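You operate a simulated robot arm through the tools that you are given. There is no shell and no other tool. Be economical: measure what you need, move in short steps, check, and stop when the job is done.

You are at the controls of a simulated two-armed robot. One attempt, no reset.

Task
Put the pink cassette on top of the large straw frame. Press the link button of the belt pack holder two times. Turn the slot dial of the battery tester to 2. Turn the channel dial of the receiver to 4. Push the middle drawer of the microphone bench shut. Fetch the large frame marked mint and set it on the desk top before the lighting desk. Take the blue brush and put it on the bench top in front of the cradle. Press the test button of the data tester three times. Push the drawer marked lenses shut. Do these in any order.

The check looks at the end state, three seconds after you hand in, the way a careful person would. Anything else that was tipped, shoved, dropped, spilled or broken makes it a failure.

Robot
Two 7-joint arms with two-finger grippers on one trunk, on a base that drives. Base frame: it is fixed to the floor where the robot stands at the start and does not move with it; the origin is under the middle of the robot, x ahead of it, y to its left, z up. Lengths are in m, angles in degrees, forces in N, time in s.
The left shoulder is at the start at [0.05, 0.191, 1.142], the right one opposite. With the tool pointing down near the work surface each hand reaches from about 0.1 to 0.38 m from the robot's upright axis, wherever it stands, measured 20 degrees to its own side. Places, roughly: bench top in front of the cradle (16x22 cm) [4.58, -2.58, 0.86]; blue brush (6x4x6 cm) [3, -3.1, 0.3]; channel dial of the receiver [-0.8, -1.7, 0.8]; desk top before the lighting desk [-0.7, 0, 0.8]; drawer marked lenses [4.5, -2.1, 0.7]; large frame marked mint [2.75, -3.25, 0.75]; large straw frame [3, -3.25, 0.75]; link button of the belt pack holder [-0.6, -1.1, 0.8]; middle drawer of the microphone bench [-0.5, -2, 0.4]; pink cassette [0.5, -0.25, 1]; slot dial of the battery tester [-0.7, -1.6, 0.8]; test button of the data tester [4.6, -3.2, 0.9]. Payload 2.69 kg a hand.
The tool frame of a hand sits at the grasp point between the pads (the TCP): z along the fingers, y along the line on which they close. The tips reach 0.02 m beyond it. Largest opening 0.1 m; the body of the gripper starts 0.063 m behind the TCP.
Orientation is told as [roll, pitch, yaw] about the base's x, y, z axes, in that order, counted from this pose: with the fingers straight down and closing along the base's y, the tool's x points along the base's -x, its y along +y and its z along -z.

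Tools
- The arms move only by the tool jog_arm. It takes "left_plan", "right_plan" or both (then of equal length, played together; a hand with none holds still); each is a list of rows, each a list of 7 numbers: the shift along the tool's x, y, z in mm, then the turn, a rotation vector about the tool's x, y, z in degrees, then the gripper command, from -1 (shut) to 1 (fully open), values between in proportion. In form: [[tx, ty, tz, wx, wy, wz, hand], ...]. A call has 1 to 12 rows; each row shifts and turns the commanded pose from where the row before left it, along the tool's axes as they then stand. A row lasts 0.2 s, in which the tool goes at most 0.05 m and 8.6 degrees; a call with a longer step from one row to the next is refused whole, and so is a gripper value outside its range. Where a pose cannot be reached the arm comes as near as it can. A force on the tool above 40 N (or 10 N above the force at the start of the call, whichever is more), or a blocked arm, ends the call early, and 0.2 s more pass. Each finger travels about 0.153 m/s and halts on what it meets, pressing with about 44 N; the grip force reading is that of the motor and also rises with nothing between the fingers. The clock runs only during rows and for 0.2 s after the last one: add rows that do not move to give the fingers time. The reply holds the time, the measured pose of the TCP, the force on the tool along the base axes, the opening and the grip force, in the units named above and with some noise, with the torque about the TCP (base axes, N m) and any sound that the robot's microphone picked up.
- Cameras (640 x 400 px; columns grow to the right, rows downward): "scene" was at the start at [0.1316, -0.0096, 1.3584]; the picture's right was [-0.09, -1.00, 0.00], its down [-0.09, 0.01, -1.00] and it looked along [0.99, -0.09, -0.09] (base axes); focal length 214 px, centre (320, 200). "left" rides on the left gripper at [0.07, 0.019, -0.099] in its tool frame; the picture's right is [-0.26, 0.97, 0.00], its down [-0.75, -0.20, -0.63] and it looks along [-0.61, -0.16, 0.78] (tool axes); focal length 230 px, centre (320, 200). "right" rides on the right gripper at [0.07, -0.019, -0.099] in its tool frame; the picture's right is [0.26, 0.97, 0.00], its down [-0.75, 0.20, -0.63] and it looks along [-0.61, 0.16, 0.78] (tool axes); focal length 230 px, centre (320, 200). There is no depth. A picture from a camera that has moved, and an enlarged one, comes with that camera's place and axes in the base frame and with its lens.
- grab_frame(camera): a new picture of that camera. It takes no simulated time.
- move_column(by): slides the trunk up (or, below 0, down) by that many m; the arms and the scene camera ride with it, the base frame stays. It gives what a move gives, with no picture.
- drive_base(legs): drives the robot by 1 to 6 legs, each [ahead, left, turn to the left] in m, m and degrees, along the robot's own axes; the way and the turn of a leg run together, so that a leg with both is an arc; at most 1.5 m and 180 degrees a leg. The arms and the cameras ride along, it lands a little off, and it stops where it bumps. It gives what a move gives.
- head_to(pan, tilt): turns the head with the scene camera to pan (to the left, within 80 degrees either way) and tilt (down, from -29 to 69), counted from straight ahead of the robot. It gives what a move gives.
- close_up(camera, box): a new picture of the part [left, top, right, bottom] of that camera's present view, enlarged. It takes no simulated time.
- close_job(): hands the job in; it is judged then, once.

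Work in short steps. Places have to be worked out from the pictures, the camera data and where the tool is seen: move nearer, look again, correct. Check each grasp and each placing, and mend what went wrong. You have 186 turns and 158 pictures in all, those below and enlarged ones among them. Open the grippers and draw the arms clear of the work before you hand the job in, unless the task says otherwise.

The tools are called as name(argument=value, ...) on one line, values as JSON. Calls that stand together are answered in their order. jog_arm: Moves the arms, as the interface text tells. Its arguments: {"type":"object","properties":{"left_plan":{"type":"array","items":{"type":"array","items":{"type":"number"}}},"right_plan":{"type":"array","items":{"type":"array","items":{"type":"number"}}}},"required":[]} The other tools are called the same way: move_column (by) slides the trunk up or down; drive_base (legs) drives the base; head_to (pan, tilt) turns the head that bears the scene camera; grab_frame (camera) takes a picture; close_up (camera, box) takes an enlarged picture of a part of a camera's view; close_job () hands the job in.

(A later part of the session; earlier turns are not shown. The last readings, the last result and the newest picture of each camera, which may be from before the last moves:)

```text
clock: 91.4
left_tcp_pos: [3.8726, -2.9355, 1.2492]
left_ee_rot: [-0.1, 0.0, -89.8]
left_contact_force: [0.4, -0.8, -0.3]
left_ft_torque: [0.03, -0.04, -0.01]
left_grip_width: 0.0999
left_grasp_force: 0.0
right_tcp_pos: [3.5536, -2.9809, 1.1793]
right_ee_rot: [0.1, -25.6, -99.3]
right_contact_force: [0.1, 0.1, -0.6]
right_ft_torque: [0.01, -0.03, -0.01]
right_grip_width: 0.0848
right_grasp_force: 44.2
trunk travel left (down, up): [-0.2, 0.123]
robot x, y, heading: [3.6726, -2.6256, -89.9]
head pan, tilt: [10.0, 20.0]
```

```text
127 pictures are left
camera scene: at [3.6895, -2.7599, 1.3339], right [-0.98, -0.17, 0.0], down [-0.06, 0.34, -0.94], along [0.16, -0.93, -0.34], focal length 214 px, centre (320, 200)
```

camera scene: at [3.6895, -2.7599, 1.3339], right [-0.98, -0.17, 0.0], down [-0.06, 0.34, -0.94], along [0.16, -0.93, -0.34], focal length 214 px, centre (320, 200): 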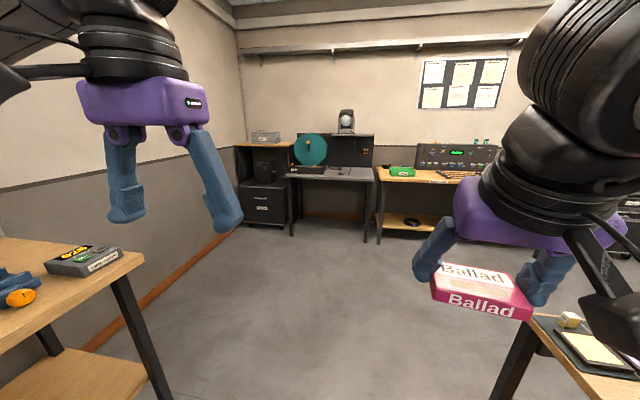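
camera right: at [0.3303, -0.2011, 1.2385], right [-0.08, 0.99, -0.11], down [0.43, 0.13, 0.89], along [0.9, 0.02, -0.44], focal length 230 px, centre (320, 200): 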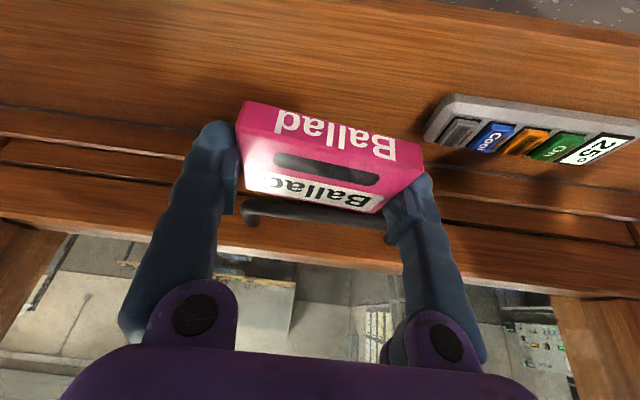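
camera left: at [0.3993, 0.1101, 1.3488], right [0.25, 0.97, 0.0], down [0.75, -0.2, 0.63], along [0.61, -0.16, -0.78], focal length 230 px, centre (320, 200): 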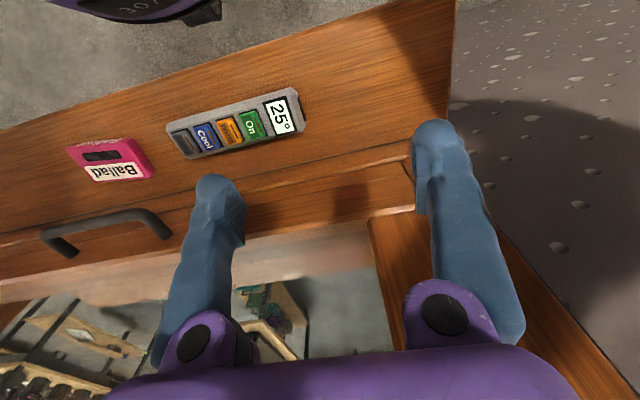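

The frames lie flat along the far (‑y) edge of the rack's shelf. I drive round to that side and turn to face it.

drive_base(legs=[[1.45, 0, 0], [0, -0.8, 0], [0, 0, 90], [0, 0, 90]])

head_to(pan=0, tilt=35)

grab_frame(camera="scene")

```text
clock: 113.5
left_tcp_pos: [2.6473, -3.7735, 1.2495]
left_ee_rot: [-0.1, 0.0, 89.8]
left_contact_force: [-0.1, -0.2, 0.4]
left_ft_torque: [-0.01, 0.01, 0.01]
left_grip_width: 0.1
left_grasp_force: 0.0
right_tcp_pos: [2.9669, -3.7286, 1.1784]
right_ee_rot: [0.0, -25.6, 80.5]
right_contact_force: [0.3, -0.2, -0.9]
right_ft_torque: [-0.01, -0.01, 0.01]
right_grip_width: 0.0849
right_grasp_force: 43.9
trunk travel left (down, up): [-0.2, 0.123]
robot x, y, heading: [2.8452, -4.08, 89.9]
head pan, tilt: [10.0, 20.0]
```

```text
clock: 114.3
left_tcp_pos: [2.6467, -3.7736, 1.2492]
left_ee_rot: [-0.1, 0.0, 89.9]
left_contact_force: [0.0, -0.2, -0.1]
left_ft_torque: [0.01, -0.03, 0.01]
left_grip_width: 0.1
left_grasp_force: 0.1
right_tcp_pos: [2.9657, -3.7278, 1.178]
right_ee_rot: [0.1, -25.6, 80.6]
right_contact_force: [0.0, -0.5, -0.1]
right_ft_torque: [0.01, 0.02, -0.03]
right_grip_width: 0.0849
right_grasp_force: 43.7
trunk travel left (down, up): [-0.2, 0.123]
robot x, y, heading: [2.8497, -4.0785, 89.6]
head pan, tilt: [0.0, 35.0]
```

```text
126 pictures are left
camera scene: at [2.846, -3.9546, 1.3102], right [1.0, 0.0, 0.0], down [0.0, -0.57, -0.82], along [0.0, 0.82, -0.57], focal length 214 px, centre (320, 200)
```

scene: 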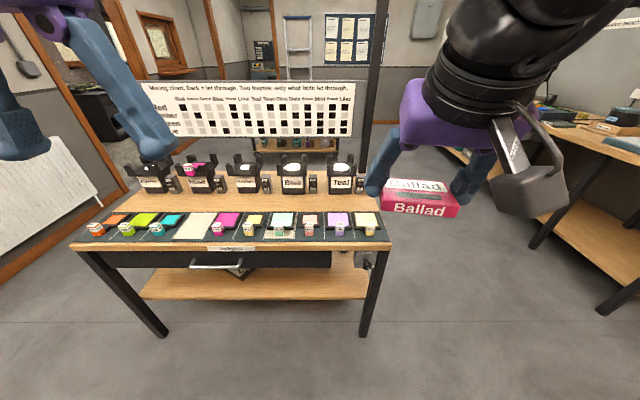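

I enlarge the frame row.

close_up(camera="scene", box=[70, 150, 230, 250])

close_up(camera="scene", box=[230, 150, 390, 250])

```text
4.00 times, centred on (150, 200) of scene
camera zoom: at [2.846, -3.9546, 1.3102], right [1.0, 0.0, 0.0], down [0.0, -0.57, -0.82], along [0.0, 0.82, -0.57], focal length 858 px, centre (1000, 200)
```

zoom: 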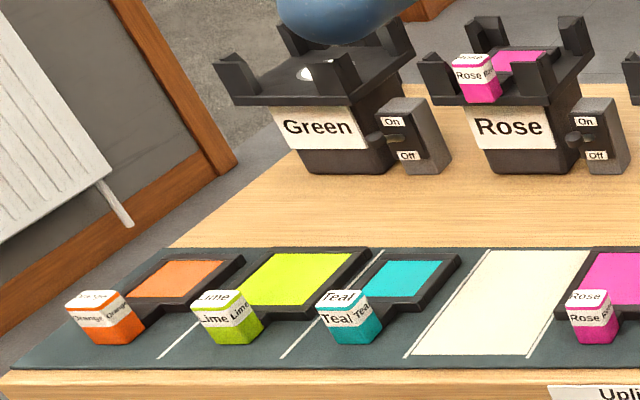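

```text
4.00 times, centred on (310, 200) of scene
camera zoom: at [2.846, -3.9546, 1.3102], right [1.0, 0.0, 0.0], down [0.0, -0.57, -0.82], along [0.0, 0.82, -0.57], focal length 858 px, centre (360, 200)
```

zoom: 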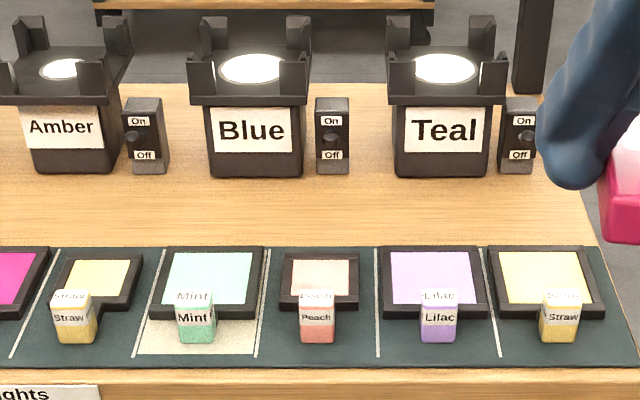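

The large straw frame is the rightmost plate (centre ≈ [3.036, -3.29]); the large mint is three places left of it. I drive closer and lower the trunk.

drive_base(legs=[[0.31, -0.06, 0.4]])

move_column(by=-0.2)

head_to(pan=-10, tilt=40)

grab_frame(camera="scene")

grab_frame(camera="right")

```text
clock: 116.4
left_tcp_pos: [2.7071, -3.4721, 1.249]
left_ee_rot: [0.0, 0.0, 90.0]
left_contact_force: [0.1, 0.1, -0.3]
left_ft_torque: [0.0, 0.0, 0.01]
left_grip_width: 0.0998
left_grasp_force: 0.1
right_tcp_pos: [3.0263, -3.4274, 1.1787]
right_ee_rot: [0.1, -25.5, 80.6]
right_contact_force: [-0.7, -0.2, -0.9]
right_ft_torque: [0.0, 0.0, 0.0]
right_grip_width: 0.0847
right_grasp_force: 43.9
trunk travel left (down, up): [-0.2, 0.123]
robot x, y, heading: [2.9021, -3.7837, 90.0]
head pan, tilt: [0.0, 35.0]
```

```text
clock: 118.5
left_tcp_pos: [2.7066, -3.4722, 1.0506]
left_ee_rot: [-0.1, -0.1, 90.1]
left_contact_force: [-0.8, -0.2, -0.2]
left_ft_torque: [0.01, 0.01, 0.01]
left_grip_width: 0.1002
left_grasp_force: 0.0
right_tcp_pos: [3.0253, -3.428, 0.9792]
right_ee_rot: [0.1, -25.7, 80.6]
right_contact_force: [-1.1, -0.6, -1.2]
right_ft_torque: [-0.01, 0.0, 0.03]
right_grip_width: 0.0847
right_grasp_force: 43.5
trunk travel left (down, up): [0.0, 0.323]
robot x, y, heading: [2.9032, -3.7815, 89.7]
head pan, tilt: [0.0, 35.0]
```

```text
clock: 119.3
left_tcp_pos: [2.7069, -3.4719, 1.049]
left_ee_rot: [-0.1, 0.0, 90.0]
left_contact_force: [0.3, 0.2, -0.2]
left_ft_torque: [0.0, 0.02, 0.02]
left_grip_width: 0.0998
left_grasp_force: 0.1
right_tcp_pos: [3.0249, -3.427, 0.9784]
right_ee_rot: [0.2, -25.5, 80.6]
right_contact_force: [-0.6, 0.2, -1.0]
right_ft_torque: [-0.01, 0.01, -0.01]
right_grip_width: 0.0848
right_grasp_force: 44.2
trunk travel left (down, up): [0.0, 0.323]
robot x, y, heading: [2.9053, -3.7805, 89.9]
head pan, tilt: [-10.0, 40.0]
```

```text
123 pictures are left
camera scene: at [2.9207, -3.6582, 1.1026], right [0.98, -0.17, 0.0], down [-0.11, -0.63, -0.77], along [0.13, 0.75, -0.64], focal length 214 px, centre (320, 200)
```

scene: 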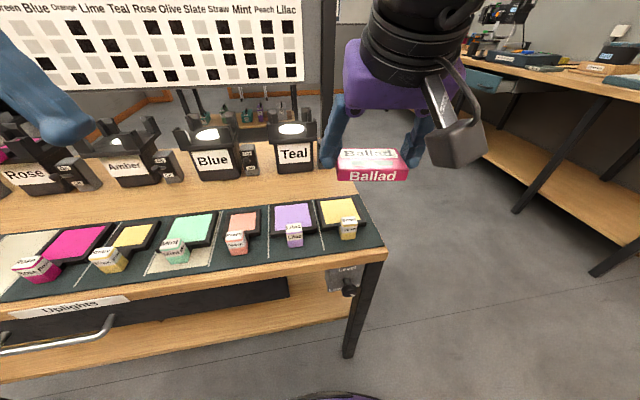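

```text
122 pictures are left
camera right: at [3.0281, -3.5361, 1.0383], right [-0.99, -0.07, -0.11], down [-0.13, 0.43, 0.89], along [-0.02, 0.9, -0.44], focal length 230 px, centre (320, 200)
```

right: 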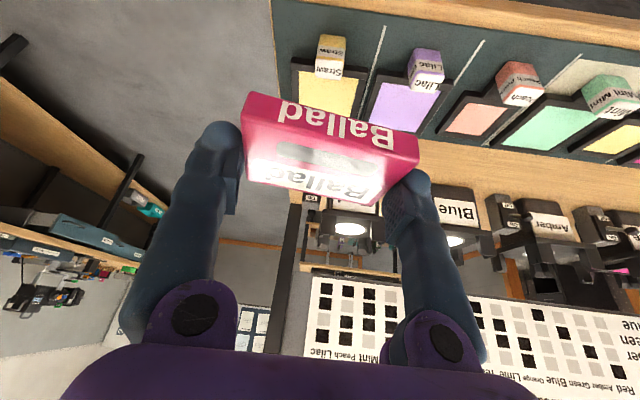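

Plate centre of the large straw frame ≈ [3.03, -3.30, 0.755]. I square up the yaw and bring the cassette some 4 cm over it.

jog_arm(right_plan=[[0, 0, 0, -2, 0, -4.25, -1], [0, 0, 0, -2, 0, -4.25, -1], [-11, -1, 38, 0, 0, 0, -1], [-11, -1, 38, 0, 0, 0, -1], [-11, -1, 38, 0, 0, 0, -1], [-11, -1, 38, 0, 0, 0, -1], [-11, -1, 38, 0, 0, 0, -1]])

grab_frame(camera="scene")

grab_frame(camera="right")

```text
clock: 120.9
left_tcp_pos: [2.7071, -3.4719, 1.0497]
left_ee_rot: [-0.2, 0.0, 90.0]
left_contact_force: [0.0, 0.7, 0.1]
left_ft_torque: [-0.04, -0.03, 0.02]
left_grip_width: 0.1001
left_grasp_force: 0.1
right_tcp_pos: [3.0313, -3.2939, 0.8301]
right_ee_rot: [-0.1, -25.6, 90.0]
right_contact_force: [1.0, 0.1, -0.7]
right_ft_torque: [0.0, 0.03, 0.01]
right_grip_width: 0.0844
right_grasp_force: 44.1
trunk travel left (down, up): [0.0, 0.323]
robot x, y, heading: [2.908, -3.7833, 89.8]
head pan, tilt: [-10.0, 40.0]
```

```text
121 pictures are left
camera scene: at [2.9209, -3.6579, 1.1025], right [0.98, -0.17, 0.0], down [-0.11, -0.63, -0.77], along [0.13, 0.75, -0.64], focal length 214 px, centre (320, 200)
```

scene: 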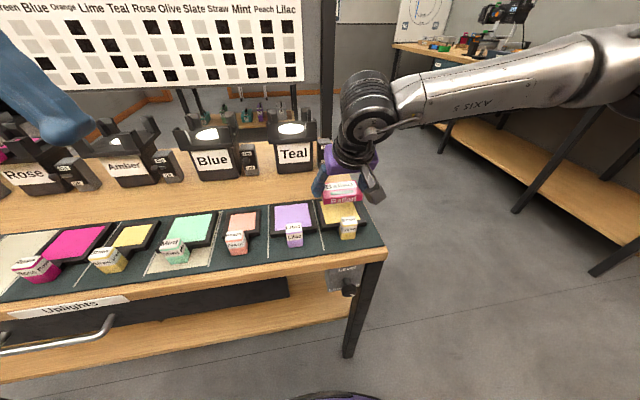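

```text
120 pictures are left
camera right: at [3.0511, -3.4011, 0.8884], right [-0.97, -0.23, -0.11], down [-0.2, 0.4, 0.89], along [-0.16, 0.88, -0.44], focal length 230 px, centre (320, 200)
```

right: 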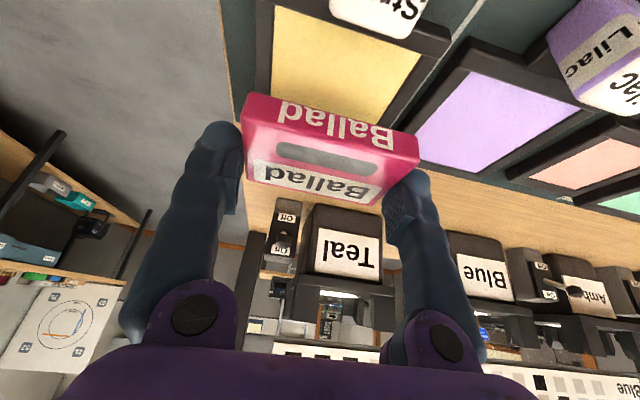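

Cassette is centred over the plate. I lower straight down 40 mm and look.

jog_arm(right_plan=[[6, -1, 12, 0, 0, 0, -1], [6, -1, 12, 0, 0, 0, -1], [5, 0, 12, 0, 0, 0, -1]])

close_up(camera="scene", box=[260, 140, 420, 240])

grab_frame(camera="right")

```text
clock: 121.7
left_tcp_pos: [2.7076, -3.4715, 1.0508]
left_ee_rot: [-0.1, 0.0, 90.0]
left_contact_force: [-0.4, 0.0, 1.0]
left_ft_torque: [-0.01, 0.0, -0.02]
left_grip_width: 0.1
left_grasp_force: 0.0
right_tcp_pos: [3.0332, -3.2962, 0.7916]
right_ee_rot: [0.1, -25.7, 90.0]
right_contact_force: [-0.6, 0.3, -0.9]
right_ft_torque: [-0.01, -0.01, 0.01]
right_grip_width: 0.0845
right_grasp_force: 44.1
trunk travel left (down, up): [0.0, 0.323]
robot x, y, heading: [2.9085, -3.7816, 89.8]
head pan, tilt: [-10.0, 40.0]
```

```text
4.00 times, centred on (340, 190) of scene
camera zoom: at [2.9208, -3.6582, 1.1025], right [0.98, -0.17, 0.0], down [-0.11, -0.63, -0.77], along [0.13, 0.75, -0.64], focal length 858 px, centre (240, 240)
```

zoom: 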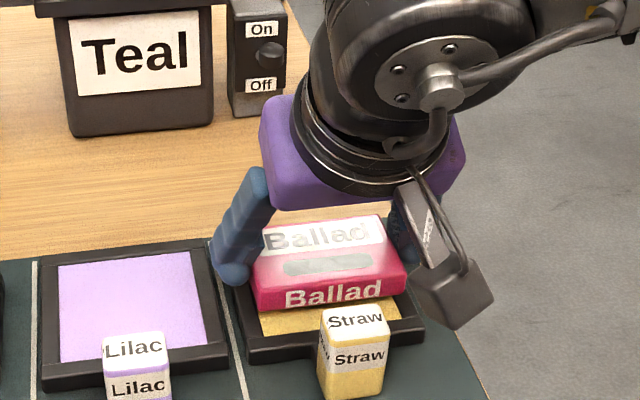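

```text
118 pictures are left
camera right: at [3.053, -3.4025, 0.8502], right [-0.97, -0.23, -0.11], down [-0.2, 0.4, 0.89], along [-0.16, 0.88, -0.44], focal length 230 px, centre (320, 200)
```

right: 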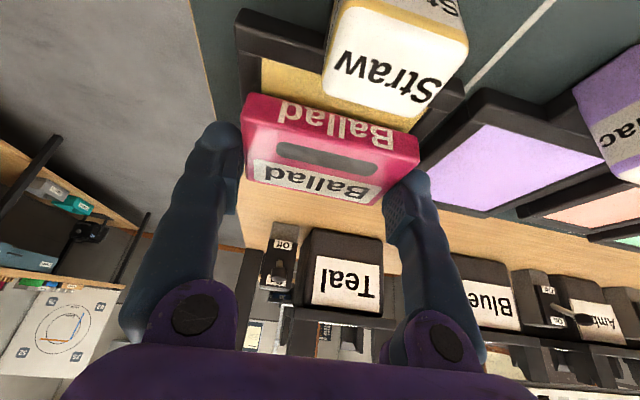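

Good centring. I lower in small steps until it touches.

jog_arm(right_plan=[[1.3, 0, 2.7, 0, 0, 0, -1], [1.3, 0, 2.7, 0, 0, 0, -1], [1.3, 0, 2.7, 0, 0, 0, -1]])

```text
clock: 122.5
left_tcp_pos: [2.7067, -3.4736, 1.0501]
left_ee_rot: [-0.1, -0.2, 89.9]
left_contact_force: [0.3, -0.6, 0.3]
left_ft_torque: [-0.01, 0.0, -0.03]
left_grip_width: 0.1001
left_grasp_force: 0.1
right_tcp_pos: [3.0321, -3.2953, 0.7859]
right_ee_rot: [0.2, -26.0, 90.0]
right_contact_force: [1.9, 0.1, 14.7]
right_ft_torque: [-0.47, -0.28, 0.12]
right_grip_width: 0.0844
right_grasp_force: 43.8
trunk travel left (down, up): [0.0, 0.323]
robot x, y, heading: [2.9066, -3.7803, 90.0]
head pan, tilt: [-10.0, 40.0]
```

It rests (14.7 N upward). I open and withdraw along the fingers.

jog_arm(right_plan=[[0, 0, -1, 0, 0, 0, 0.8], [0, 0, 0, 0, 0, 0, 1], [0, 0, 0, 0, 0, 0, 1], [0, 0, -15, 0, 0, 0, 1], [0, 0, -30, 0, 0, 0, 1], [0, 0, -40, 0, 0, 0, 1], [0, 0, -45, 0, 0, 0, 1]])

grab_frame(camera="scene")

close_up(camera="scene", box=[140, 180, 380, 330])

```text
clock: 124.1
left_tcp_pos: [2.7073, -3.4731, 1.0493]
left_ee_rot: [-0.2, 0.0, 89.9]
left_contact_force: [0.0, 0.5, -0.3]
left_ft_torque: [-0.03, -0.02, 0.02]
left_grip_width: 0.0999
left_grasp_force: 0.1
right_tcp_pos: [3.0351, -3.3524, 0.9005]
right_ee_rot: [0.0, -25.5, 90.0]
right_contact_force: [0.7, -0.5, 0.1]
right_ft_torque: [-0.02, 0.01, -0.01]
right_grip_width: 0.1002
right_grasp_force: 0.1
trunk travel left (down, up): [0.0, 0.323]
robot x, y, heading: [2.9117, -3.7794, 90.1]
head pan, tilt: [-10.0, 40.0]
```

```text
117 pictures are left
camera scene: at [2.9206, -3.6586, 1.1026], right [0.98, -0.17, 0.0], down [-0.11, -0.63, -0.77], along [0.13, 0.75, -0.64], focal length 214 px, centre (320, 200)
```

scene: 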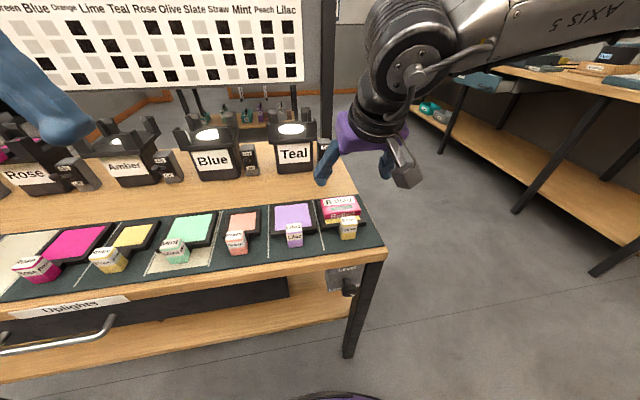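

```text
2.67 times, centred on (260, 255) of scene
camera zoom: at [2.9206, -3.6586, 1.1026], right [0.98, -0.17, 0.0], down [-0.11, -0.63, -0.77], along [0.13, 0.75, -0.64], focal length 572 px, centre (480, 53)
```

zoom: 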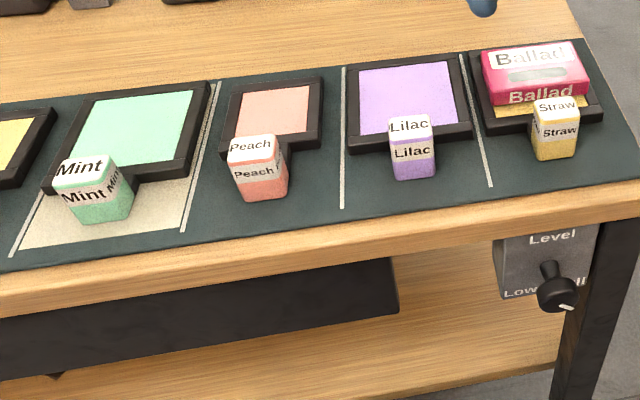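

The cassette lies within the large straw plate. Next the brush: I back off and go round to the rack's +x end, facing -x, to reach the lower shelf.

drive_base(legs=[[-0.3, 0, 0], [0, -0.9, 0], [0, 0, 90], [0, -0.9, 0]])

head_to(pan=0, tilt=45)

grab_frame(camera="scene")

```text
clock: 145.7
left_tcp_pos: [3.5043, -3.3606, 1.0497]
left_ee_rot: [-0.1, 0.0, 178.9]
left_contact_force: [0.0, -0.1, -0.5]
left_ft_torque: [0.02, 0.01, 0.03]
left_grip_width: 0.0998
left_grasp_force: 0.0
right_tcp_pos: [3.3879, -3.0296, 0.901]
right_ee_rot: [0.0, -25.5, 178.9]
right_contact_force: [1.0, 0.4, -0.2]
right_ft_torque: [0.0, -0.01, 0.01]
right_grip_width: 0.0999
right_grasp_force: 0.0
trunk travel left (down, up): [0.0, 0.323]
robot x, y, heading: [3.8162, -3.1687, 178.8]
head pan, tilt: [-10.0, 40.0]
```

```text
clock: 146.4
left_tcp_pos: [3.5032, -3.3601, 1.05]
left_ee_rot: [0.0, 0.0, 178.9]
left_contact_force: [-0.3, 0.4, -0.2]
left_ft_torque: [0.02, 0.0, -0.01]
left_grip_width: 0.1002
left_grasp_force: 0.2
right_tcp_pos: [3.3886, -3.029, 0.9016]
right_ee_rot: [0.0, -25.6, 178.9]
right_contact_force: [0.1, 0.2, 0.6]
right_ft_torque: [0.01, -0.03, 0.04]
right_grip_width: 0.1002
right_grasp_force: 0.1
trunk travel left (down, up): [0.0, 0.323]
robot x, y, heading: [3.8164, -3.1654, 178.9]
head pan, tilt: [0.0, 45.0]
```

```text
115 pictures are left
camera scene: at [3.6945, -3.1661, 1.0953], right [0.02, 1.0, 0.0], down [0.71, -0.01, -0.71], along [-0.71, 0.01, -0.71], focal length 214 px, centre (320, 200)
```

scene: 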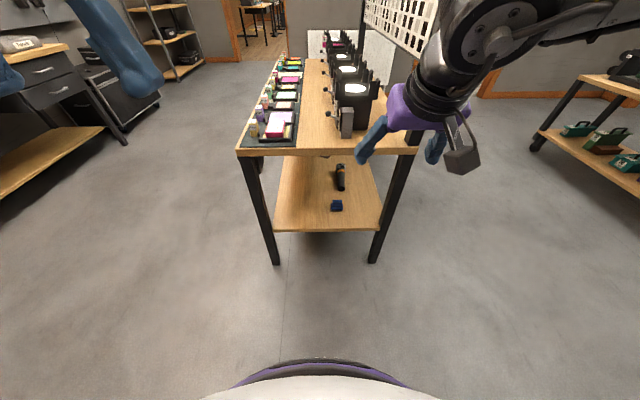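

close_up(camera="scene", box=[270, 150, 400, 235])

```text
4.71 times, centred on (335, 192) of scene
camera zoom: at [3.6945, -3.1661, 1.0953], right [0.02, 1.0, 0.0], down [0.71, -0.01, -0.71], along [-0.71, 0.01, -0.71], focal length 1009 px, centre (249, 235)
```

zoom: 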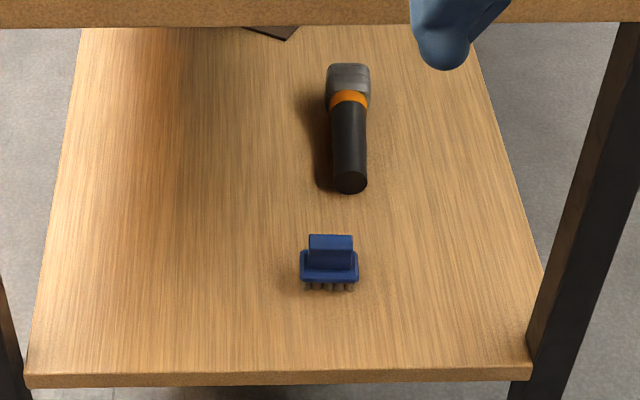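

The brush stands at about [2.955, -3.07], 6 cm across y with a rib on top. I lean the right hand to 60° from vertical and lower it outside the rack first.

jog_arm(right_plan=[[0, 0, 0, 0, -8.6, 0, 1], [0, 0, 0, 0, -8.6, 0, 1], [0, 0, 0, 0, -8.6, 0, 1], [0, 0, 0, 0, -8.6, 0, 1]])

jog_arm(right_plan=[[35, 0, 32, 0, 0, 0, 1], [35, 0, 32, 0, 0, 0, 1], [35, 0, 32, 0, 0, 0, 1], [35, 0, 32, 0, 0, 0, 1], [35, 0, 32, 0, 0, 0, 1], [35, 0, 32, 0, 0, 0, 1]])

```text
clock: 147.4
left_tcp_pos: [3.5047, -3.3593, 1.0495]
left_ee_rot: [-0.1, 0.0, 178.8]
left_contact_force: [0.2, 0.7, -0.7]
left_ft_torque: [-0.02, -0.02, 0.01]
left_grip_width: 0.1
left_grasp_force: 0.1
right_tcp_pos: [3.3897, -3.0289, 0.9012]
right_ee_rot: [0.2, -60.1, 178.6]
right_contact_force: [0.2, 0.7, -0.1]
right_ft_torque: [-0.01, 0.0, -0.02]
right_grip_width: 0.0999
right_grasp_force: 0.1
trunk travel left (down, up): [0.0, 0.323]
robot x, y, heading: [3.8189, -3.1674, 179.0]
head pan, tilt: [0.0, 45.0]
```

```text
clock: 148.8
left_tcp_pos: [3.5035, -3.3611, 1.0509]
left_ee_rot: [-0.2, 0.0, 178.9]
left_contact_force: [0.8, -0.7, -0.3]
left_ft_torque: [0.01, 0.02, -0.03]
left_grip_width: 0.0998
left_grasp_force: 0.0
right_tcp_pos: [3.3377, -2.9744, 0.7329]
right_ee_rot: [-0.1, -59.9, 178.9]
right_contact_force: [-0.2, 0.1, 0.2]
right_ft_torque: [0.02, -0.05, -0.01]
right_grip_width: 0.1
right_grasp_force: 0.1
right hand out of reach, approached as far as the arm can: row 2, 3, 4, 5, 6
trunk travel left (down, up): [0.0, 0.323]
robot x, y, heading: [3.8169, -3.1679, 178.8]
head pan, tilt: [0.0, 45.0]
```

Out of reach so close to the body; I try farther forward, then down.

jog_arm(right_plan=[[-22, 20, 38, 0, 0, 0, 1], [-22, 20, 38, 0, 0, 0, 1], [-10, 0, 17, 0, 0, 0, 1], [40, 0, 23, 0, 0, 0, 1], [40, 0, 23, 0, 0, 0, 1]])

```text
clock: 150.0
left_tcp_pos: [3.5033, -3.3601, 1.0495]
left_ee_rot: [-0.1, -0.1, 178.9]
left_contact_force: [-0.5, 0.4, 0.2]
left_ft_torque: [0.0, 0.01, 0.03]
left_grip_width: 0.1
left_grasp_force: 0.1
right_tcp_pos: [3.2485, -2.9519, 0.7234]
right_ee_rot: [0.2, -60.0, 178.9]
right_contact_force: [0.5, -0.4, -0.8]
right_ft_torque: [0.0, 0.03, 0.01]
right_grip_width: 0.0999
right_grasp_force: 0.0
right hand out of reach, approached as far as the arm can: row 1, 2, 3, 4, 5
trunk travel left (down, up): [0.0, 0.323]
robot x, y, heading: [3.8146, -3.1684, 178.8]
head pan, tilt: [0.0, 45.0]
```

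That lean is limited low down. I reduce the lean to about 34° and try to go down in the open to find what is reachable.

jog_arm(right_plan=[[0, 0, 0, 0, 8.6, 0, 1], [0, 0, 0, 0, 8.6, 0, 1], [0, 0, 0, 0, 8.6, 0, 1], [28, 11, 32, 0, 0, 0, 1], [28, 11, 32, 0, 0, 0, 1], [28, 11, 32, 0, 0, 0, 1], [28, 11, 32, 0, 0, 0, 1], [28, 11, 32, 0, 0, 0, 1], [28, 11, 32, 0, 0, 0, 1], [28, 11, 32, 0, 0, 0, 1], [28, 11, 32, 0, 0, 0, 1]])

grab_frame(camera="scene")

```text
clock: 152.4
left_tcp_pos: [3.5043, -3.3607, 1.0502]
left_ee_rot: [-0.2, 0.0, 178.9]
left_contact_force: [0.6, 0.3, -0.6]
left_ft_torque: [-0.03, 0.03, -0.01]
left_grip_width: 0.0998
left_grasp_force: 0.1
right_tcp_pos: [3.3541, -2.8866, 0.5934]
right_ee_rot: [0.2, -34.1, 178.8]
right_contact_force: [-0.2, 0.2, 0.7]
right_ft_torque: [-0.01, 0.02, 0.0]
right_grip_width: 0.1
right_grasp_force: 0.1
right hand out of reach, approached as far as the arm can: row 4, 5, 6, 7, 8, 9, 10, 11
trunk travel left (down, up): [0.0, 0.323]
robot x, y, heading: [3.8152, -3.167, 178.8]
head pan, tilt: [0.0, 45.0]
```

```text
113 pictures are left
camera scene: at [3.6945, -3.166, 1.0953], right [0.02, 1.0, 0.0], down [0.71, -0.01, -0.71], along [-0.71, 0.01, -0.71], focal length 214 px, centre (320, 200)
```

scene: 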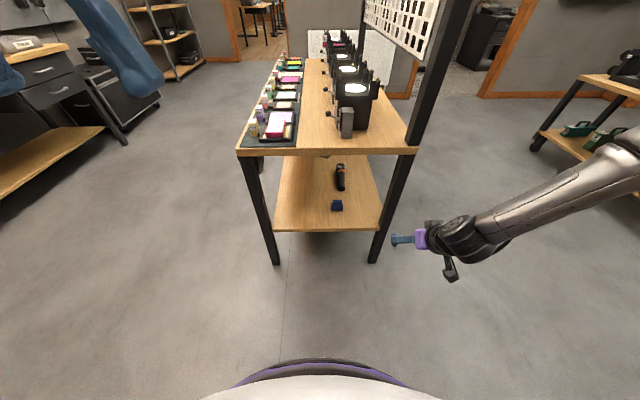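

I test with the tool straight down how low the hand gets here.

jog_arm(right_plan=[[0, 0, 0, 0, 8.5, 0, 1], [0, 0, 0, 0, 8.5, 0, 1], [0, 0, 0, 0, 8.5, 0, 1], [0, 0, 0, 0, 8.5, 0, 1], [0, 15, 40, 0, 0, 0, 1], [0, 15, 40, 0, 0, 0, 1], [0, 15, 40, 0, 0, 0, 1], [0, 15, 40, 0, 0, 0, 1], [0, 15, 40, 0, 0, 0, 1]])

```text
clock: 154.4
left_tcp_pos: [3.5032, -3.3614, 1.0492]
left_ee_rot: [-0.1, 0.1, 178.9]
left_contact_force: [-0.2, 0.3, 0.5]
left_ft_torque: [0.0, 0.02, 0.02]
left_grip_width: 0.1003
left_grasp_force: 0.1
right_tcp_pos: [3.4183, -2.8731, 0.563]
right_ee_rot: [0.1, -0.2, 178.8]
right_contact_force: [-0.2, -0.1, -0.2]
right_ft_torque: [0.03, 0.01, 0.0]
right_grip_width: 0.1002
right_grasp_force: 0.0
right hand out of reach, approached as far as the arm can: row 4, 5, 6, 7, 8, 9
trunk travel left (down, up): [0.0, 0.323]
robot x, y, heading: [3.8175, -3.1694, 178.5]
head pan, tilt: [0.0, 45.0]
```

I look at my right arm to see what limits it.

head_to(pan=-60, tilt=35)

grab_frame(camera="scene")

```text
clock: 155.7
left_tcp_pos: [3.5028, -3.3609, 1.0502]
left_ee_rot: [-0.1, 0.1, 178.8]
left_contact_force: [-0.6, 0.2, 0.0]
left_ft_torque: [0.02, 0.01, -0.01]
left_grip_width: 0.0997
left_grasp_force: 0.0
right_tcp_pos: [3.4189, -2.8736, 0.5623]
right_ee_rot: [0.1, -0.2, 179.0]
right_contact_force: [-0.5, -0.7, 0.8]
right_ft_torque: [-0.04, 0.0, 0.0]
right_grip_width: 0.1
right_grasp_force: 0.1
trunk travel left (down, up): [0.0, 0.323]
robot x, y, heading: [3.8159, -3.171, 178.8]
head pan, tilt: [-60.0, 35.0]
```

```text
112 pictures are left
camera scene: at [3.7333, -3.0907, 1.1101], right [0.88, 0.48, 0.0], down [0.28, -0.5, -0.82], along [-0.4, 0.72, -0.57], focal length 214 px, centre (320, 200)
```

scene: 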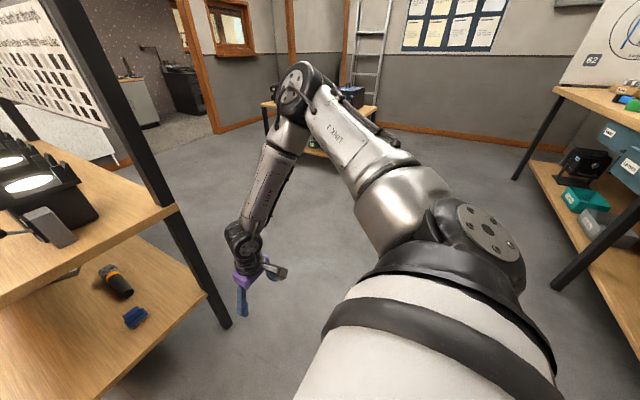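

The upper arm stays level with the elbow high. I test whether the hand gets lower further back and outward.

jog_arm(right_plan=[[40, 0, 20, 0, 0, 0, 1], [40, 0, 20, 0, 0, 0, 1], [40, 0, 20, 0, 0, 0, 1], [0, 0, 45, 0, 0, 0, 1], [0, 0, 45, 0, 0, 0, 1]])

```text
clock: 156.9
left_tcp_pos: [3.5038, -3.3607, 1.0483]
left_ee_rot: [-0.1, 0.0, 178.8]
left_contact_force: [-0.1, -0.7, -0.4]
left_ft_torque: [0.02, 0.01, 0.01]
left_grip_width: 0.1001
left_grasp_force: 0.2
right_tcp_pos: [3.5303, -2.8629, 0.5412]
right_ee_rot: [0.1, -0.2, 178.9]
right_contact_force: [0.8, 1.1, -0.3]
right_ft_torque: [0.02, -0.02, 0.03]
right_grip_width: 0.0998
right_grasp_force: 0.1
right hand out of reach, approached as far as the arm can: row 1, 2, 3, 4, 5
trunk travel left (down, up): [0.0, 0.323]
robot x, y, heading: [3.8199, -3.171, 178.5]
head pan, tilt: [-60.0, 35.0]
```

Floor of reach is about z 0.54 here; I test farther out (upper arm lower there).

jog_arm(right_plan=[[-45, 0, 0, 0, 0, 0, 1], [-45, 0, 0, 0, 0, 0, 1], [-45, 0, 0, 0, 0, 0, 1], [-45, 0, 0, 0, 0, 0, 1], [-45, 0, 0, 0, 0, 0, 1], [0, 0, 45, 0, 0, 0, 1], [0, 0, 45, 0, 0, 0, 1], [0, 0, 45, 0, 0, 0, 1]])

grab_frame(camera="scene")

```text
clock: 158.7
left_tcp_pos: [3.502, -3.3621, 1.0502]
left_ee_rot: [-0.1, 0.1, 178.9]
left_contact_force: [0.4, 0.3, 0.7]
left_ft_torque: [0.04, -0.02, 0.02]
left_grip_width: 0.0999
left_grasp_force: 0.0
right_tcp_pos: [3.3805, -2.8085, 0.5493]
right_ee_rot: [0.0, -0.2, 178.8]
right_contact_force: [-0.2, -0.3, 0.1]
right_ft_torque: [-0.02, 0.0, 0.01]
right_grip_width: 0.1
right_grasp_force: 0.0
right hand out of reach, approached as far as the arm can: row 2, 3, 4, 5, 6, 7, 8
trunk travel left (down, up): [0.0, 0.323]
robot x, y, heading: [3.8183, -3.1645, 178.6]
head pan, tilt: [-60.0, 35.0]
```

```text
111 pictures are left
camera scene: at [3.7333, -3.0906, 1.1101], right [0.88, 0.48, 0.0], down [0.28, -0.5, -0.82], along [-0.4, 0.72, -0.57], focal length 214 px, centre (320, 200)
```

scene: 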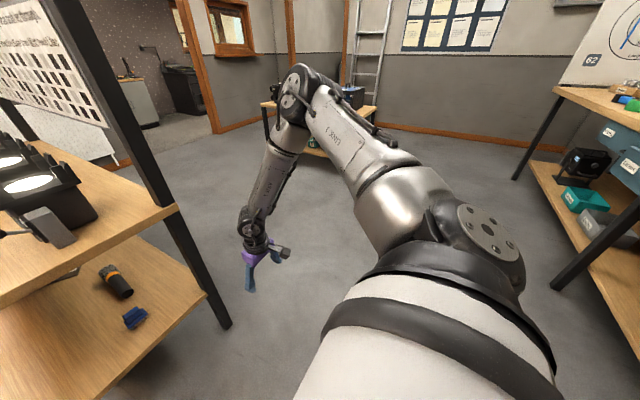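

The elbow is pinned by a shoulder limit in this direction. I test the hand farther out to the right side, where the upper arm may drop lower.

jog_arm(right_plan=[[35, -30, 0, 0, 0, 0, 1], [35, -30, 0, 0, 0, 0, 1], [35, -30, 0, 0, 0, 0, 1], [35, -30, 0, 0, 0, 0, 1], [35, -30, 0, 0, 0, 0, 1], [35, -30, 0, 0, 0, 0, 1], [0, 0, 45, 0, 0, 0, 1], [0, 0, 45, 0, 0, 0, 1], [0, 0, 45, 0, 0, 0, 1]])

grab_frame(camera="scene")

```text
clock: 160.7
left_tcp_pos: [3.5043, -3.3603, 1.0512]
left_ee_rot: [-0.1, 0.0, 178.8]
left_contact_force: [0.4, -0.6, -0.4]
left_ft_torque: [0.03, 0.0, 0.03]
left_grip_width: 0.0998
left_grasp_force: 0.1
right_tcp_pos: [3.5924, -2.6292, 0.4133]
right_ee_rot: [0.0, -0.2, 179.0]
right_contact_force: [0.6, 0.2, -0.5]
right_ft_torque: [-0.02, 0.0, -0.04]
right_grip_width: 0.0999
right_grasp_force: 0.1
trunk travel left (down, up): [0.0, 0.323]
robot x, y, heading: [3.8177, -3.1682, 178.6]
head pan, tilt: [-60.0, 35.0]
```

```text
110 pictures are left
camera scene: at [3.7333, -3.0905, 1.1102], right [0.88, 0.48, 0.0], down [0.28, -0.5, -0.82], along [-0.39, 0.72, -0.57], focal length 214 px, centre (320, 200)
```

scene: 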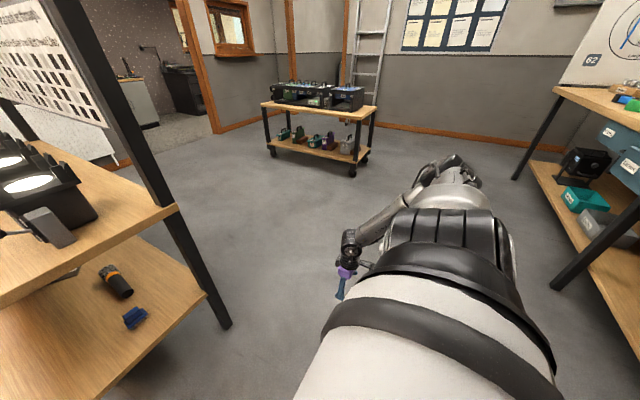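

On the side the hand gets to z 0.41 freely. So I'll take the brush on the robot's right: I turn the hand 90° right and lean it outward here in the open.

jog_arm(right_plan=[[0, 0, 0, 0, 0, 8.2, 1], [0, 0, 0, 0, 0, 8.2, 1], [0, 0, 0, 0, 0, 8.2, 1], [0, 0, 0, 0, 0, 8.2, 1], [0, 0, 0, 0, 0, 8.2, 1], [0, 0, 0, 0, 0, 8.2, 1], [0, 0, 0, 0, 0, 8.2, 1], [0, 0, 0, 0, 0, 8.2, 1], [0, 0, 0, 0, 0, 8.2, 1], [0, 0, 0, 0, 0, 8.2, 1], [0, 0, 0, 0, 0, 8.0, 1]])

jog_arm(right_plan=[[0, 0, 0, 0, -8.5, 0, 1], [0, 0, 0, 0, -8.5, 0, 1], [0, 0, 0, 0, -8.5, 0, 1], [0, 0, 0, 0, -8.5, 0, 1], [0, 0, 0, 0, -6, 0, 1], [0, 0, 40, 0, 0, 0, 1], [0, 0, 40, 0, 0, 0, 1]])

```text
clock: 163.1
left_tcp_pos: [3.5026, -3.3596, 1.0502]
left_ee_rot: [-0.1, 0.0, 178.8]
left_contact_force: [-0.4, -0.9, -0.7]
left_ft_torque: [0.03, 0.0, 0.0]
left_grip_width: 0.1
left_grasp_force: 0.1
right_tcp_pos: [3.5924, -2.6305, 0.4127]
right_ee_rot: [0.2, -0.1, 88.8]
right_contact_force: [-0.2, 0.0, 0.5]
right_ft_torque: [-0.03, -0.01, 0.0]
right_grip_width: 0.0998
right_grasp_force: 0.1
trunk travel left (down, up): [0.0, 0.323]
robot x, y, heading: [3.8129, -3.168, 178.5]
head pan, tilt: [-60.0, 35.0]
```

```text
clock: 164.7
left_tcp_pos: [3.5031, -3.3608, 1.049]
left_ee_rot: [-0.1, 0.0, 179.0]
left_contact_force: [-0.7, 0.5, 0.2]
left_ft_torque: [-0.02, 0.0, 0.01]
left_grip_width: 0.1001
left_grasp_force: 0.1
right_tcp_pos: [3.5907, -2.578, 0.3501]
right_ee_rot: [0.3, -40.0, 88.8]
right_contact_force: [0.0, -0.4, -0.5]
right_ft_torque: [0.02, 0.0, 0.02]
right_grip_width: 0.1001
right_grasp_force: 0.0
trunk travel left (down, up): [0.0, 0.323]
robot x, y, heading: [3.8162, -3.1664, 179.0]
head pan, tilt: [-60.0, 35.0]
```

That pose (fwd 0.22, right 0.59, z 0.35, lean 40°) works. I turn the robot left 90° so that the rack's end is on its right, then back up to bring the hand level with the brush.

drive_base(legs=[[0, 0, 90], [-0.31, 0, 0]])

grab_frame(camera="right")

head_to(pan=-80, tilt=40)

grab_frame(camera="scene")

```text
clock: 170.5
left_tcp_pos: [4.015, -3.1794, 1.0495]
left_ee_rot: [-0.1, 0.0, -92.4]
left_contact_force: [-0.4, -0.1, 0.3]
left_ft_torque: [-0.02, 0.0, 0.0]
left_grip_width: 0.1002
left_grasp_force: 0.1
right_tcp_pos: [3.2349, -3.0761, 0.3504]
right_ee_rot: [0.3, -40.0, 177.5]
right_contact_force: [0.0, -0.2, -0.5]
right_ft_torque: [0.01, 0.01, -0.02]
right_grip_width: 0.0999
right_grasp_force: 0.0
trunk travel left (down, up): [0.0, 0.323]
robot x, y, heading: [3.8291, -2.8657, -92.5]
head pan, tilt: [-60.0, 35.0]
```

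```text
109 pictures are left
camera right: at [3.3542, -3.0625, 0.382], right [0.16, -0.97, -0.16], down [-0.18, -0.19, 0.97], along [-0.97, -0.12, -0.2], focal length 230 px, centre (320, 200)
```

right: 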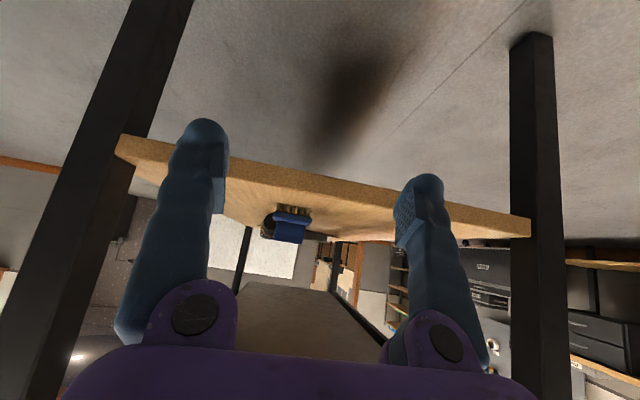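

```text
clock: 171.3
left_tcp_pos: [4.0154, -3.1801, 1.0498]
left_ee_rot: [-0.1, 0.0, -92.3]
left_contact_force: [-0.6, -0.5, 0.8]
left_ft_torque: [0.0, -0.01, -0.01]
left_grip_width: 0.0998
left_grasp_force: 0.0
right_tcp_pos: [3.2348, -3.0755, 0.3514]
right_ee_rot: [0.4, -40.0, 177.6]
right_contact_force: [-0.6, 1.0, 0.0]
right_ft_torque: [0.01, -0.03, 0.0]
right_grip_width: 0.0999
right_grasp_force: 0.0
trunk travel left (down, up): [0.0, 0.323]
robot x, y, heading: [3.8316, -2.864, -92.4]
head pan, tilt: [-80.0, 40.0]
```

```text
108 pictures are left
camera scene: at [3.7433, -2.9158, 1.1026], right [-0.13, 0.99, 0.0], down [0.64, 0.09, -0.77], along [-0.76, -0.1, -0.64], focal length 214 px, centre (320, 200)
```

scene: 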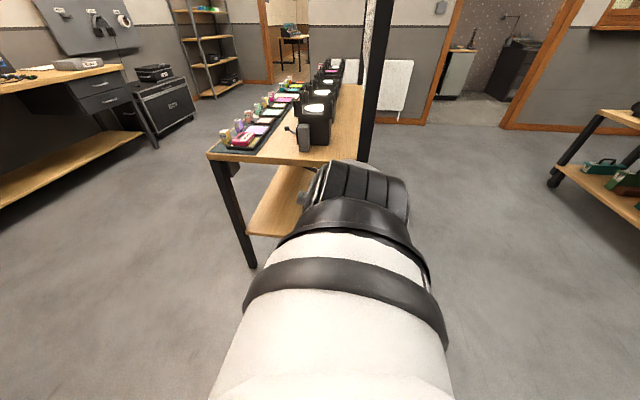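

Brush centre ≈ [2.985, -3.07, 0.35], shelf top ≈ 0.318. I raise the hand a bit, strafe right 15 cm, and look.

jog_arm(right_plan=[[-10, 0, -12, 0, 0, 0, 1]])

drive_base(legs=[[0.006, -0.15, 0]])

grab_frame(camera="right")

```text
clock: 171.8
left_tcp_pos: [4.0153, -3.1788, 1.0496]
left_ee_rot: [-0.1, 0.0, -92.3]
left_contact_force: [-0.1, -0.7, -0.2]
left_ft_torque: [0.03, -0.02, 0.03]
left_grip_width: 0.0998
left_grasp_force: 0.1
right_tcp_pos: [3.2351, -3.0768, 0.3663]
right_ee_rot: [0.3, -40.0, 177.6]
right_contact_force: [-0.4, 0.5, -0.5]
right_ft_torque: [-0.02, -0.03, -0.02]
right_grip_width: 0.1002
right_grasp_force: 0.1
trunk travel left (down, up): [0.0, 0.323]
robot x, y, heading: [3.8284, -2.863, -92.6]
head pan, tilt: [-80.0, 40.0]
```

```text
clock: 173.6
left_tcp_pos: [3.8813, -3.1804, 1.0504]
left_ee_rot: [-0.2, 0.0, -92.1]
left_contact_force: [-0.1, -0.1, -0.2]
left_ft_torque: [0.01, -0.04, 0.04]
left_grip_width: 0.0999
left_grasp_force: 0.0
right_tcp_pos: [3.1054, -3.0817, 0.363]
right_ee_rot: [0.4, -39.4, 177.7]
right_contact_force: [0.0, -0.6, 0.7]
right_ft_torque: [-0.01, 0.0, -0.03]
right_grip_width: 0.1
right_grasp_force: 0.1
trunk travel left (down, up): [0.0, 0.323]
robot x, y, heading: [3.6937, -2.8614, -92.1]
head pan, tilt: [-80.0, 40.0]
stopped in leg 1: the robot was blocked; the commanded pose is now the measured one
```

```text
107 pictures are left
camera right: at [3.2244, -3.068, 0.3969], right [0.17, -0.97, -0.16], down [-0.19, -0.19, 0.96], along [-0.97, -0.13, -0.21], focal length 230 px, centre (320, 200)
```

right: 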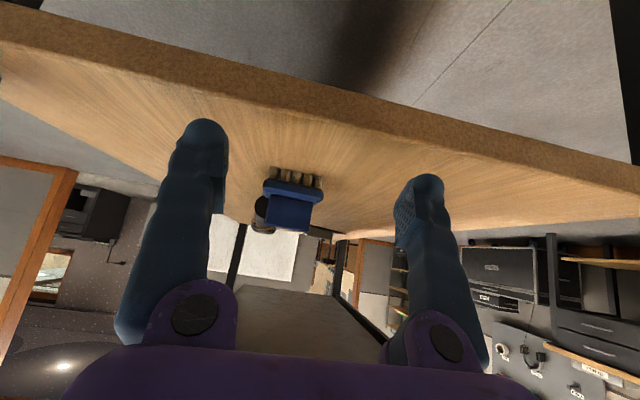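

The drive was blocked before its end; I look for what touched.

head_to(pan=-70, tilt=50)

grab_frame(camera="scene")

```text
clock: 174.3
left_tcp_pos: [3.8812, -3.1807, 1.0489]
left_ee_rot: [-0.2, 0.1, -92.3]
left_contact_force: [0.3, -0.2, -0.1]
left_ft_torque: [0.01, 0.05, 0.04]
left_grip_width: 0.1001
left_grasp_force: 0.0
right_tcp_pos: [3.1049, -3.0815, 0.3637]
right_ee_rot: [0.3, -39.4, 177.7]
right_contact_force: [0.2, 0.0, 0.2]
right_ft_torque: [0.01, -0.02, 0.01]
right_grip_width: 0.0998
right_grasp_force: 0.1
trunk travel left (down, up): [0.0, 0.323]
robot x, y, heading: [3.6952, -2.8627, -92.4]
head pan, tilt: [-70.0, 50.0]
```

```text
106 pictures are left
camera scene: at [3.619, -2.9295, 1.0885], right [-0.31, 0.95, 0.0], down [0.73, 0.23, -0.64], along [-0.61, -0.2, -0.76], focal length 214 px, centre (320, 200)
```

scene: 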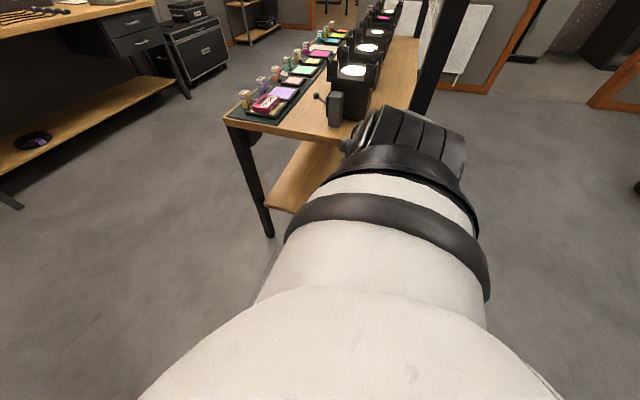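

The elbow most likely touched the rack's tall corner post. I move away 4 cm and forward 8 cm, then reach farther with the arm instead.

drive_base(legs=[[0, 0.04, 0], [0.08, 0, 0]])

jog_arm(right_plan=[[-15, -40, 14, 0, 0, 0, 1], [-15, -40, 14, 0, 0, 0, 1], [-24, -2, 20, 0, 0, 0, 1], [-24, 0, 20, 0, 0, 0, 1]])

grab_frame(camera="right")

```text
clock: 176.0
left_tcp_pos: [3.9152, -3.2613, 1.0497]
left_ee_rot: [-0.1, 0.0, -92.1]
left_contact_force: [0.3, 0.7, -0.1]
left_ft_torque: [0.04, -0.03, 0.02]
left_grip_width: 0.1001
left_grasp_force: 0.0
right_tcp_pos: [3.1429, -3.1628, 0.3627]
right_ee_rot: [0.5, -39.2, 177.6]
right_contact_force: [1.2, 0.2, -0.3]
right_ft_torque: [-0.02, -0.01, 0.0]
right_grip_width: 0.0999
right_grasp_force: 0.1
trunk travel left (down, up): [0.0, 0.323]
robot x, y, heading: [3.7324, -2.9442, -92.3]
head pan, tilt: [-70.0, 50.0]
```

```text
clock: 177.0
left_tcp_pos: [3.916, -3.2612, 1.0504]
left_ee_rot: [0.1, 0.0, -92.2]
left_contact_force: [0.2, -0.2, -0.3]
left_ft_torque: [-0.03, 0.01, 0.02]
left_grip_width: 0.0999
left_grasp_force: 0.2
right_tcp_pos: [3.0414, -3.0782, 0.359]
right_ee_rot: [0.7, -39.3, 177.6]
right_contact_force: [0.5, 0.2, 0.5]
right_ft_torque: [0.04, -0.06, -0.01]
right_grip_width: 0.1
right_grasp_force: 0.0
trunk travel left (down, up): [0.0, 0.323]
robot x, y, heading: [3.7291, -2.9455, -92.3]
head pan, tilt: [-70.0, 50.0]
```

```text
105 pictures are left
camera right: at [3.1595, -3.0641, 0.3908], right [0.17, -0.97, -0.16], down [-0.19, -0.19, 0.96], along [-0.97, -0.13, -0.21], focal length 230 px, centre (320, 200)
```

right: 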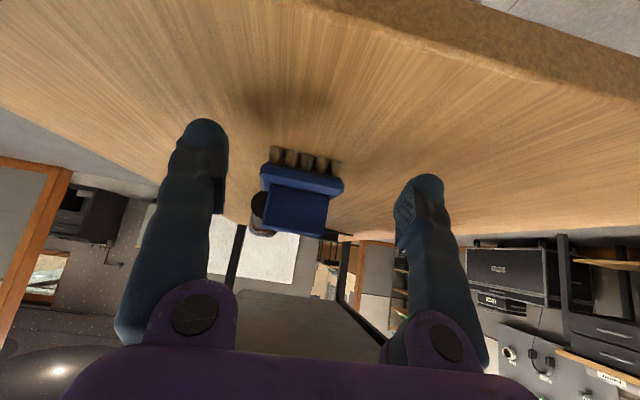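

Lined up within 7 mm. I shift, advance the remaining 66 mm and close on the brush.

jog_arm(right_plan=[[-17, -7, 14, 0, 0, 0, 1], [-17, 0, 14, 0, 0, 0, 1], [-17, 0, 14, 0, 0, 0, 1]])

grab_frame(camera="right")

```text
clock: 178.0
left_tcp_pos: [3.9273, -3.2598, 1.0504]
left_ee_rot: [-0.6, -0.1, -91.9]
left_contact_force: [-0.5, 0.7, 0.0]
left_ft_torque: [-0.02, 0.0, 0.0]
left_grip_width: 0.1001
left_grasp_force: 0.2
right_tcp_pos: [3.0126, -3.0834, 0.3505]
right_ee_rot: [0.8, -36.7, 179.0]
right_contact_force: [0.5, 0.2, 0.3]
right_ft_torque: [0.01, 0.0, 0.0]
right_grip_width: 0.0999
right_grasp_force: 0.0
trunk travel left (down, up): [0.0, 0.323]
robot x, y, heading: [3.7327, -2.9478, -92.1]
head pan, tilt: [-70.0, 50.0]
stopped in row 3 (right hand): the arm was blocked; the commanded pose is now the measured one
```

```text
104 pictures are left
camera right: at [3.1288, -3.0668, 0.3881], right [0.2, -0.97, -0.14], down [-0.23, -0.19, 0.96], along [-0.95, -0.16, -0.26], focal length 230 px, centre (320, 200)
```

right: 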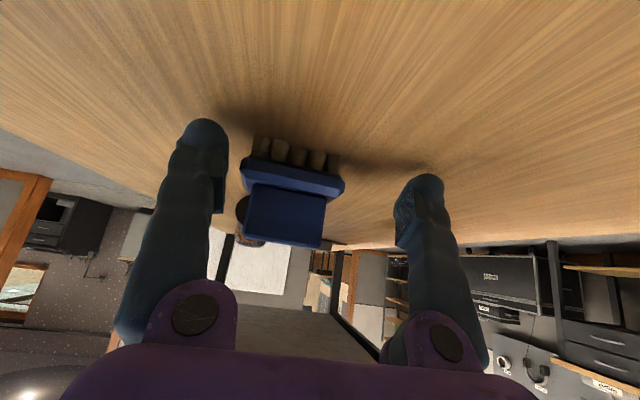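

The forearm probably met the upper shelf's edge. I back off 4 cm, lean the hand further (57°) so that the wrist stays outside, and try again.

jog_arm(right_plan=[[26, 0, -32, 0, 0, 0, 1], [0, -10, 0, 0, -7, 0, 1], [0, -10, 0, 0, -7, 0, 1], [0, 0, 0, 0, -6, 0, 1]])

drive_base(legs=[[0, 0.03, 0]])

grab_frame(camera="right")

```text
clock: 179.0
left_tcp_pos: [3.9192, -3.2594, 1.0497]
left_ee_rot: [-0.1, -0.1, -92.0]
left_contact_force: [-0.3, -0.6, -0.1]
left_ft_torque: [-0.02, 0.03, -0.02]
left_grip_width: 0.0999
left_grasp_force: 0.0
right_tcp_pos: [3.0493, -3.0619, 0.3535]
right_ee_rot: [0.9, -56.6, 178.8]
right_contact_force: [-1.2, -0.2, 0.5]
right_ft_torque: [0.02, -0.04, 0.0]
right_grip_width: 0.0997
right_grasp_force: 0.1
trunk travel left (down, up): [0.0, 0.323]
robot x, y, heading: [3.7297, -2.9456, -92.2]
head pan, tilt: [-70.0, 50.0]
```

```text
clock: 180.0
left_tcp_pos: [3.9497, -3.2624, 1.0485]
left_ee_rot: [-0.1, 0.0, -92.0]
left_contact_force: [0.0, -0.4, 0.6]
left_ft_torque: [0.04, 0.03, 0.01]
left_grip_width: 0.0999
left_grasp_force: 0.1
right_tcp_pos: [3.0802, -3.0624, 0.3541]
right_ee_rot: [0.7, -56.5, 178.7]
right_contact_force: [-0.6, 0.8, -0.4]
right_ft_torque: [0.04, 0.01, 0.0]
right_grip_width: 0.1001
right_grasp_force: 0.1
trunk travel left (down, up): [0.0, 0.323]
robot x, y, heading: [3.7631, -2.9465, -92.1]
head pan, tilt: [-70.0, 50.0]
```

```text
103 pictures are left
camera right: at [3.202, -3.047, 0.3503], right [0.13, -0.97, -0.21], down [0.11, -0.19, 0.97], along [-0.99, -0.15, 0.08], focal length 230 px, centre (320, 200)
```

right: 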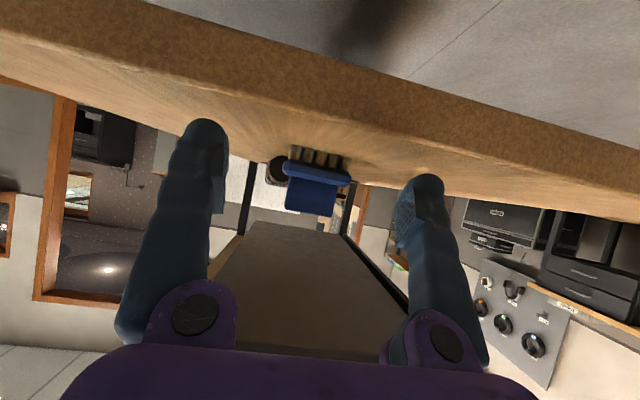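

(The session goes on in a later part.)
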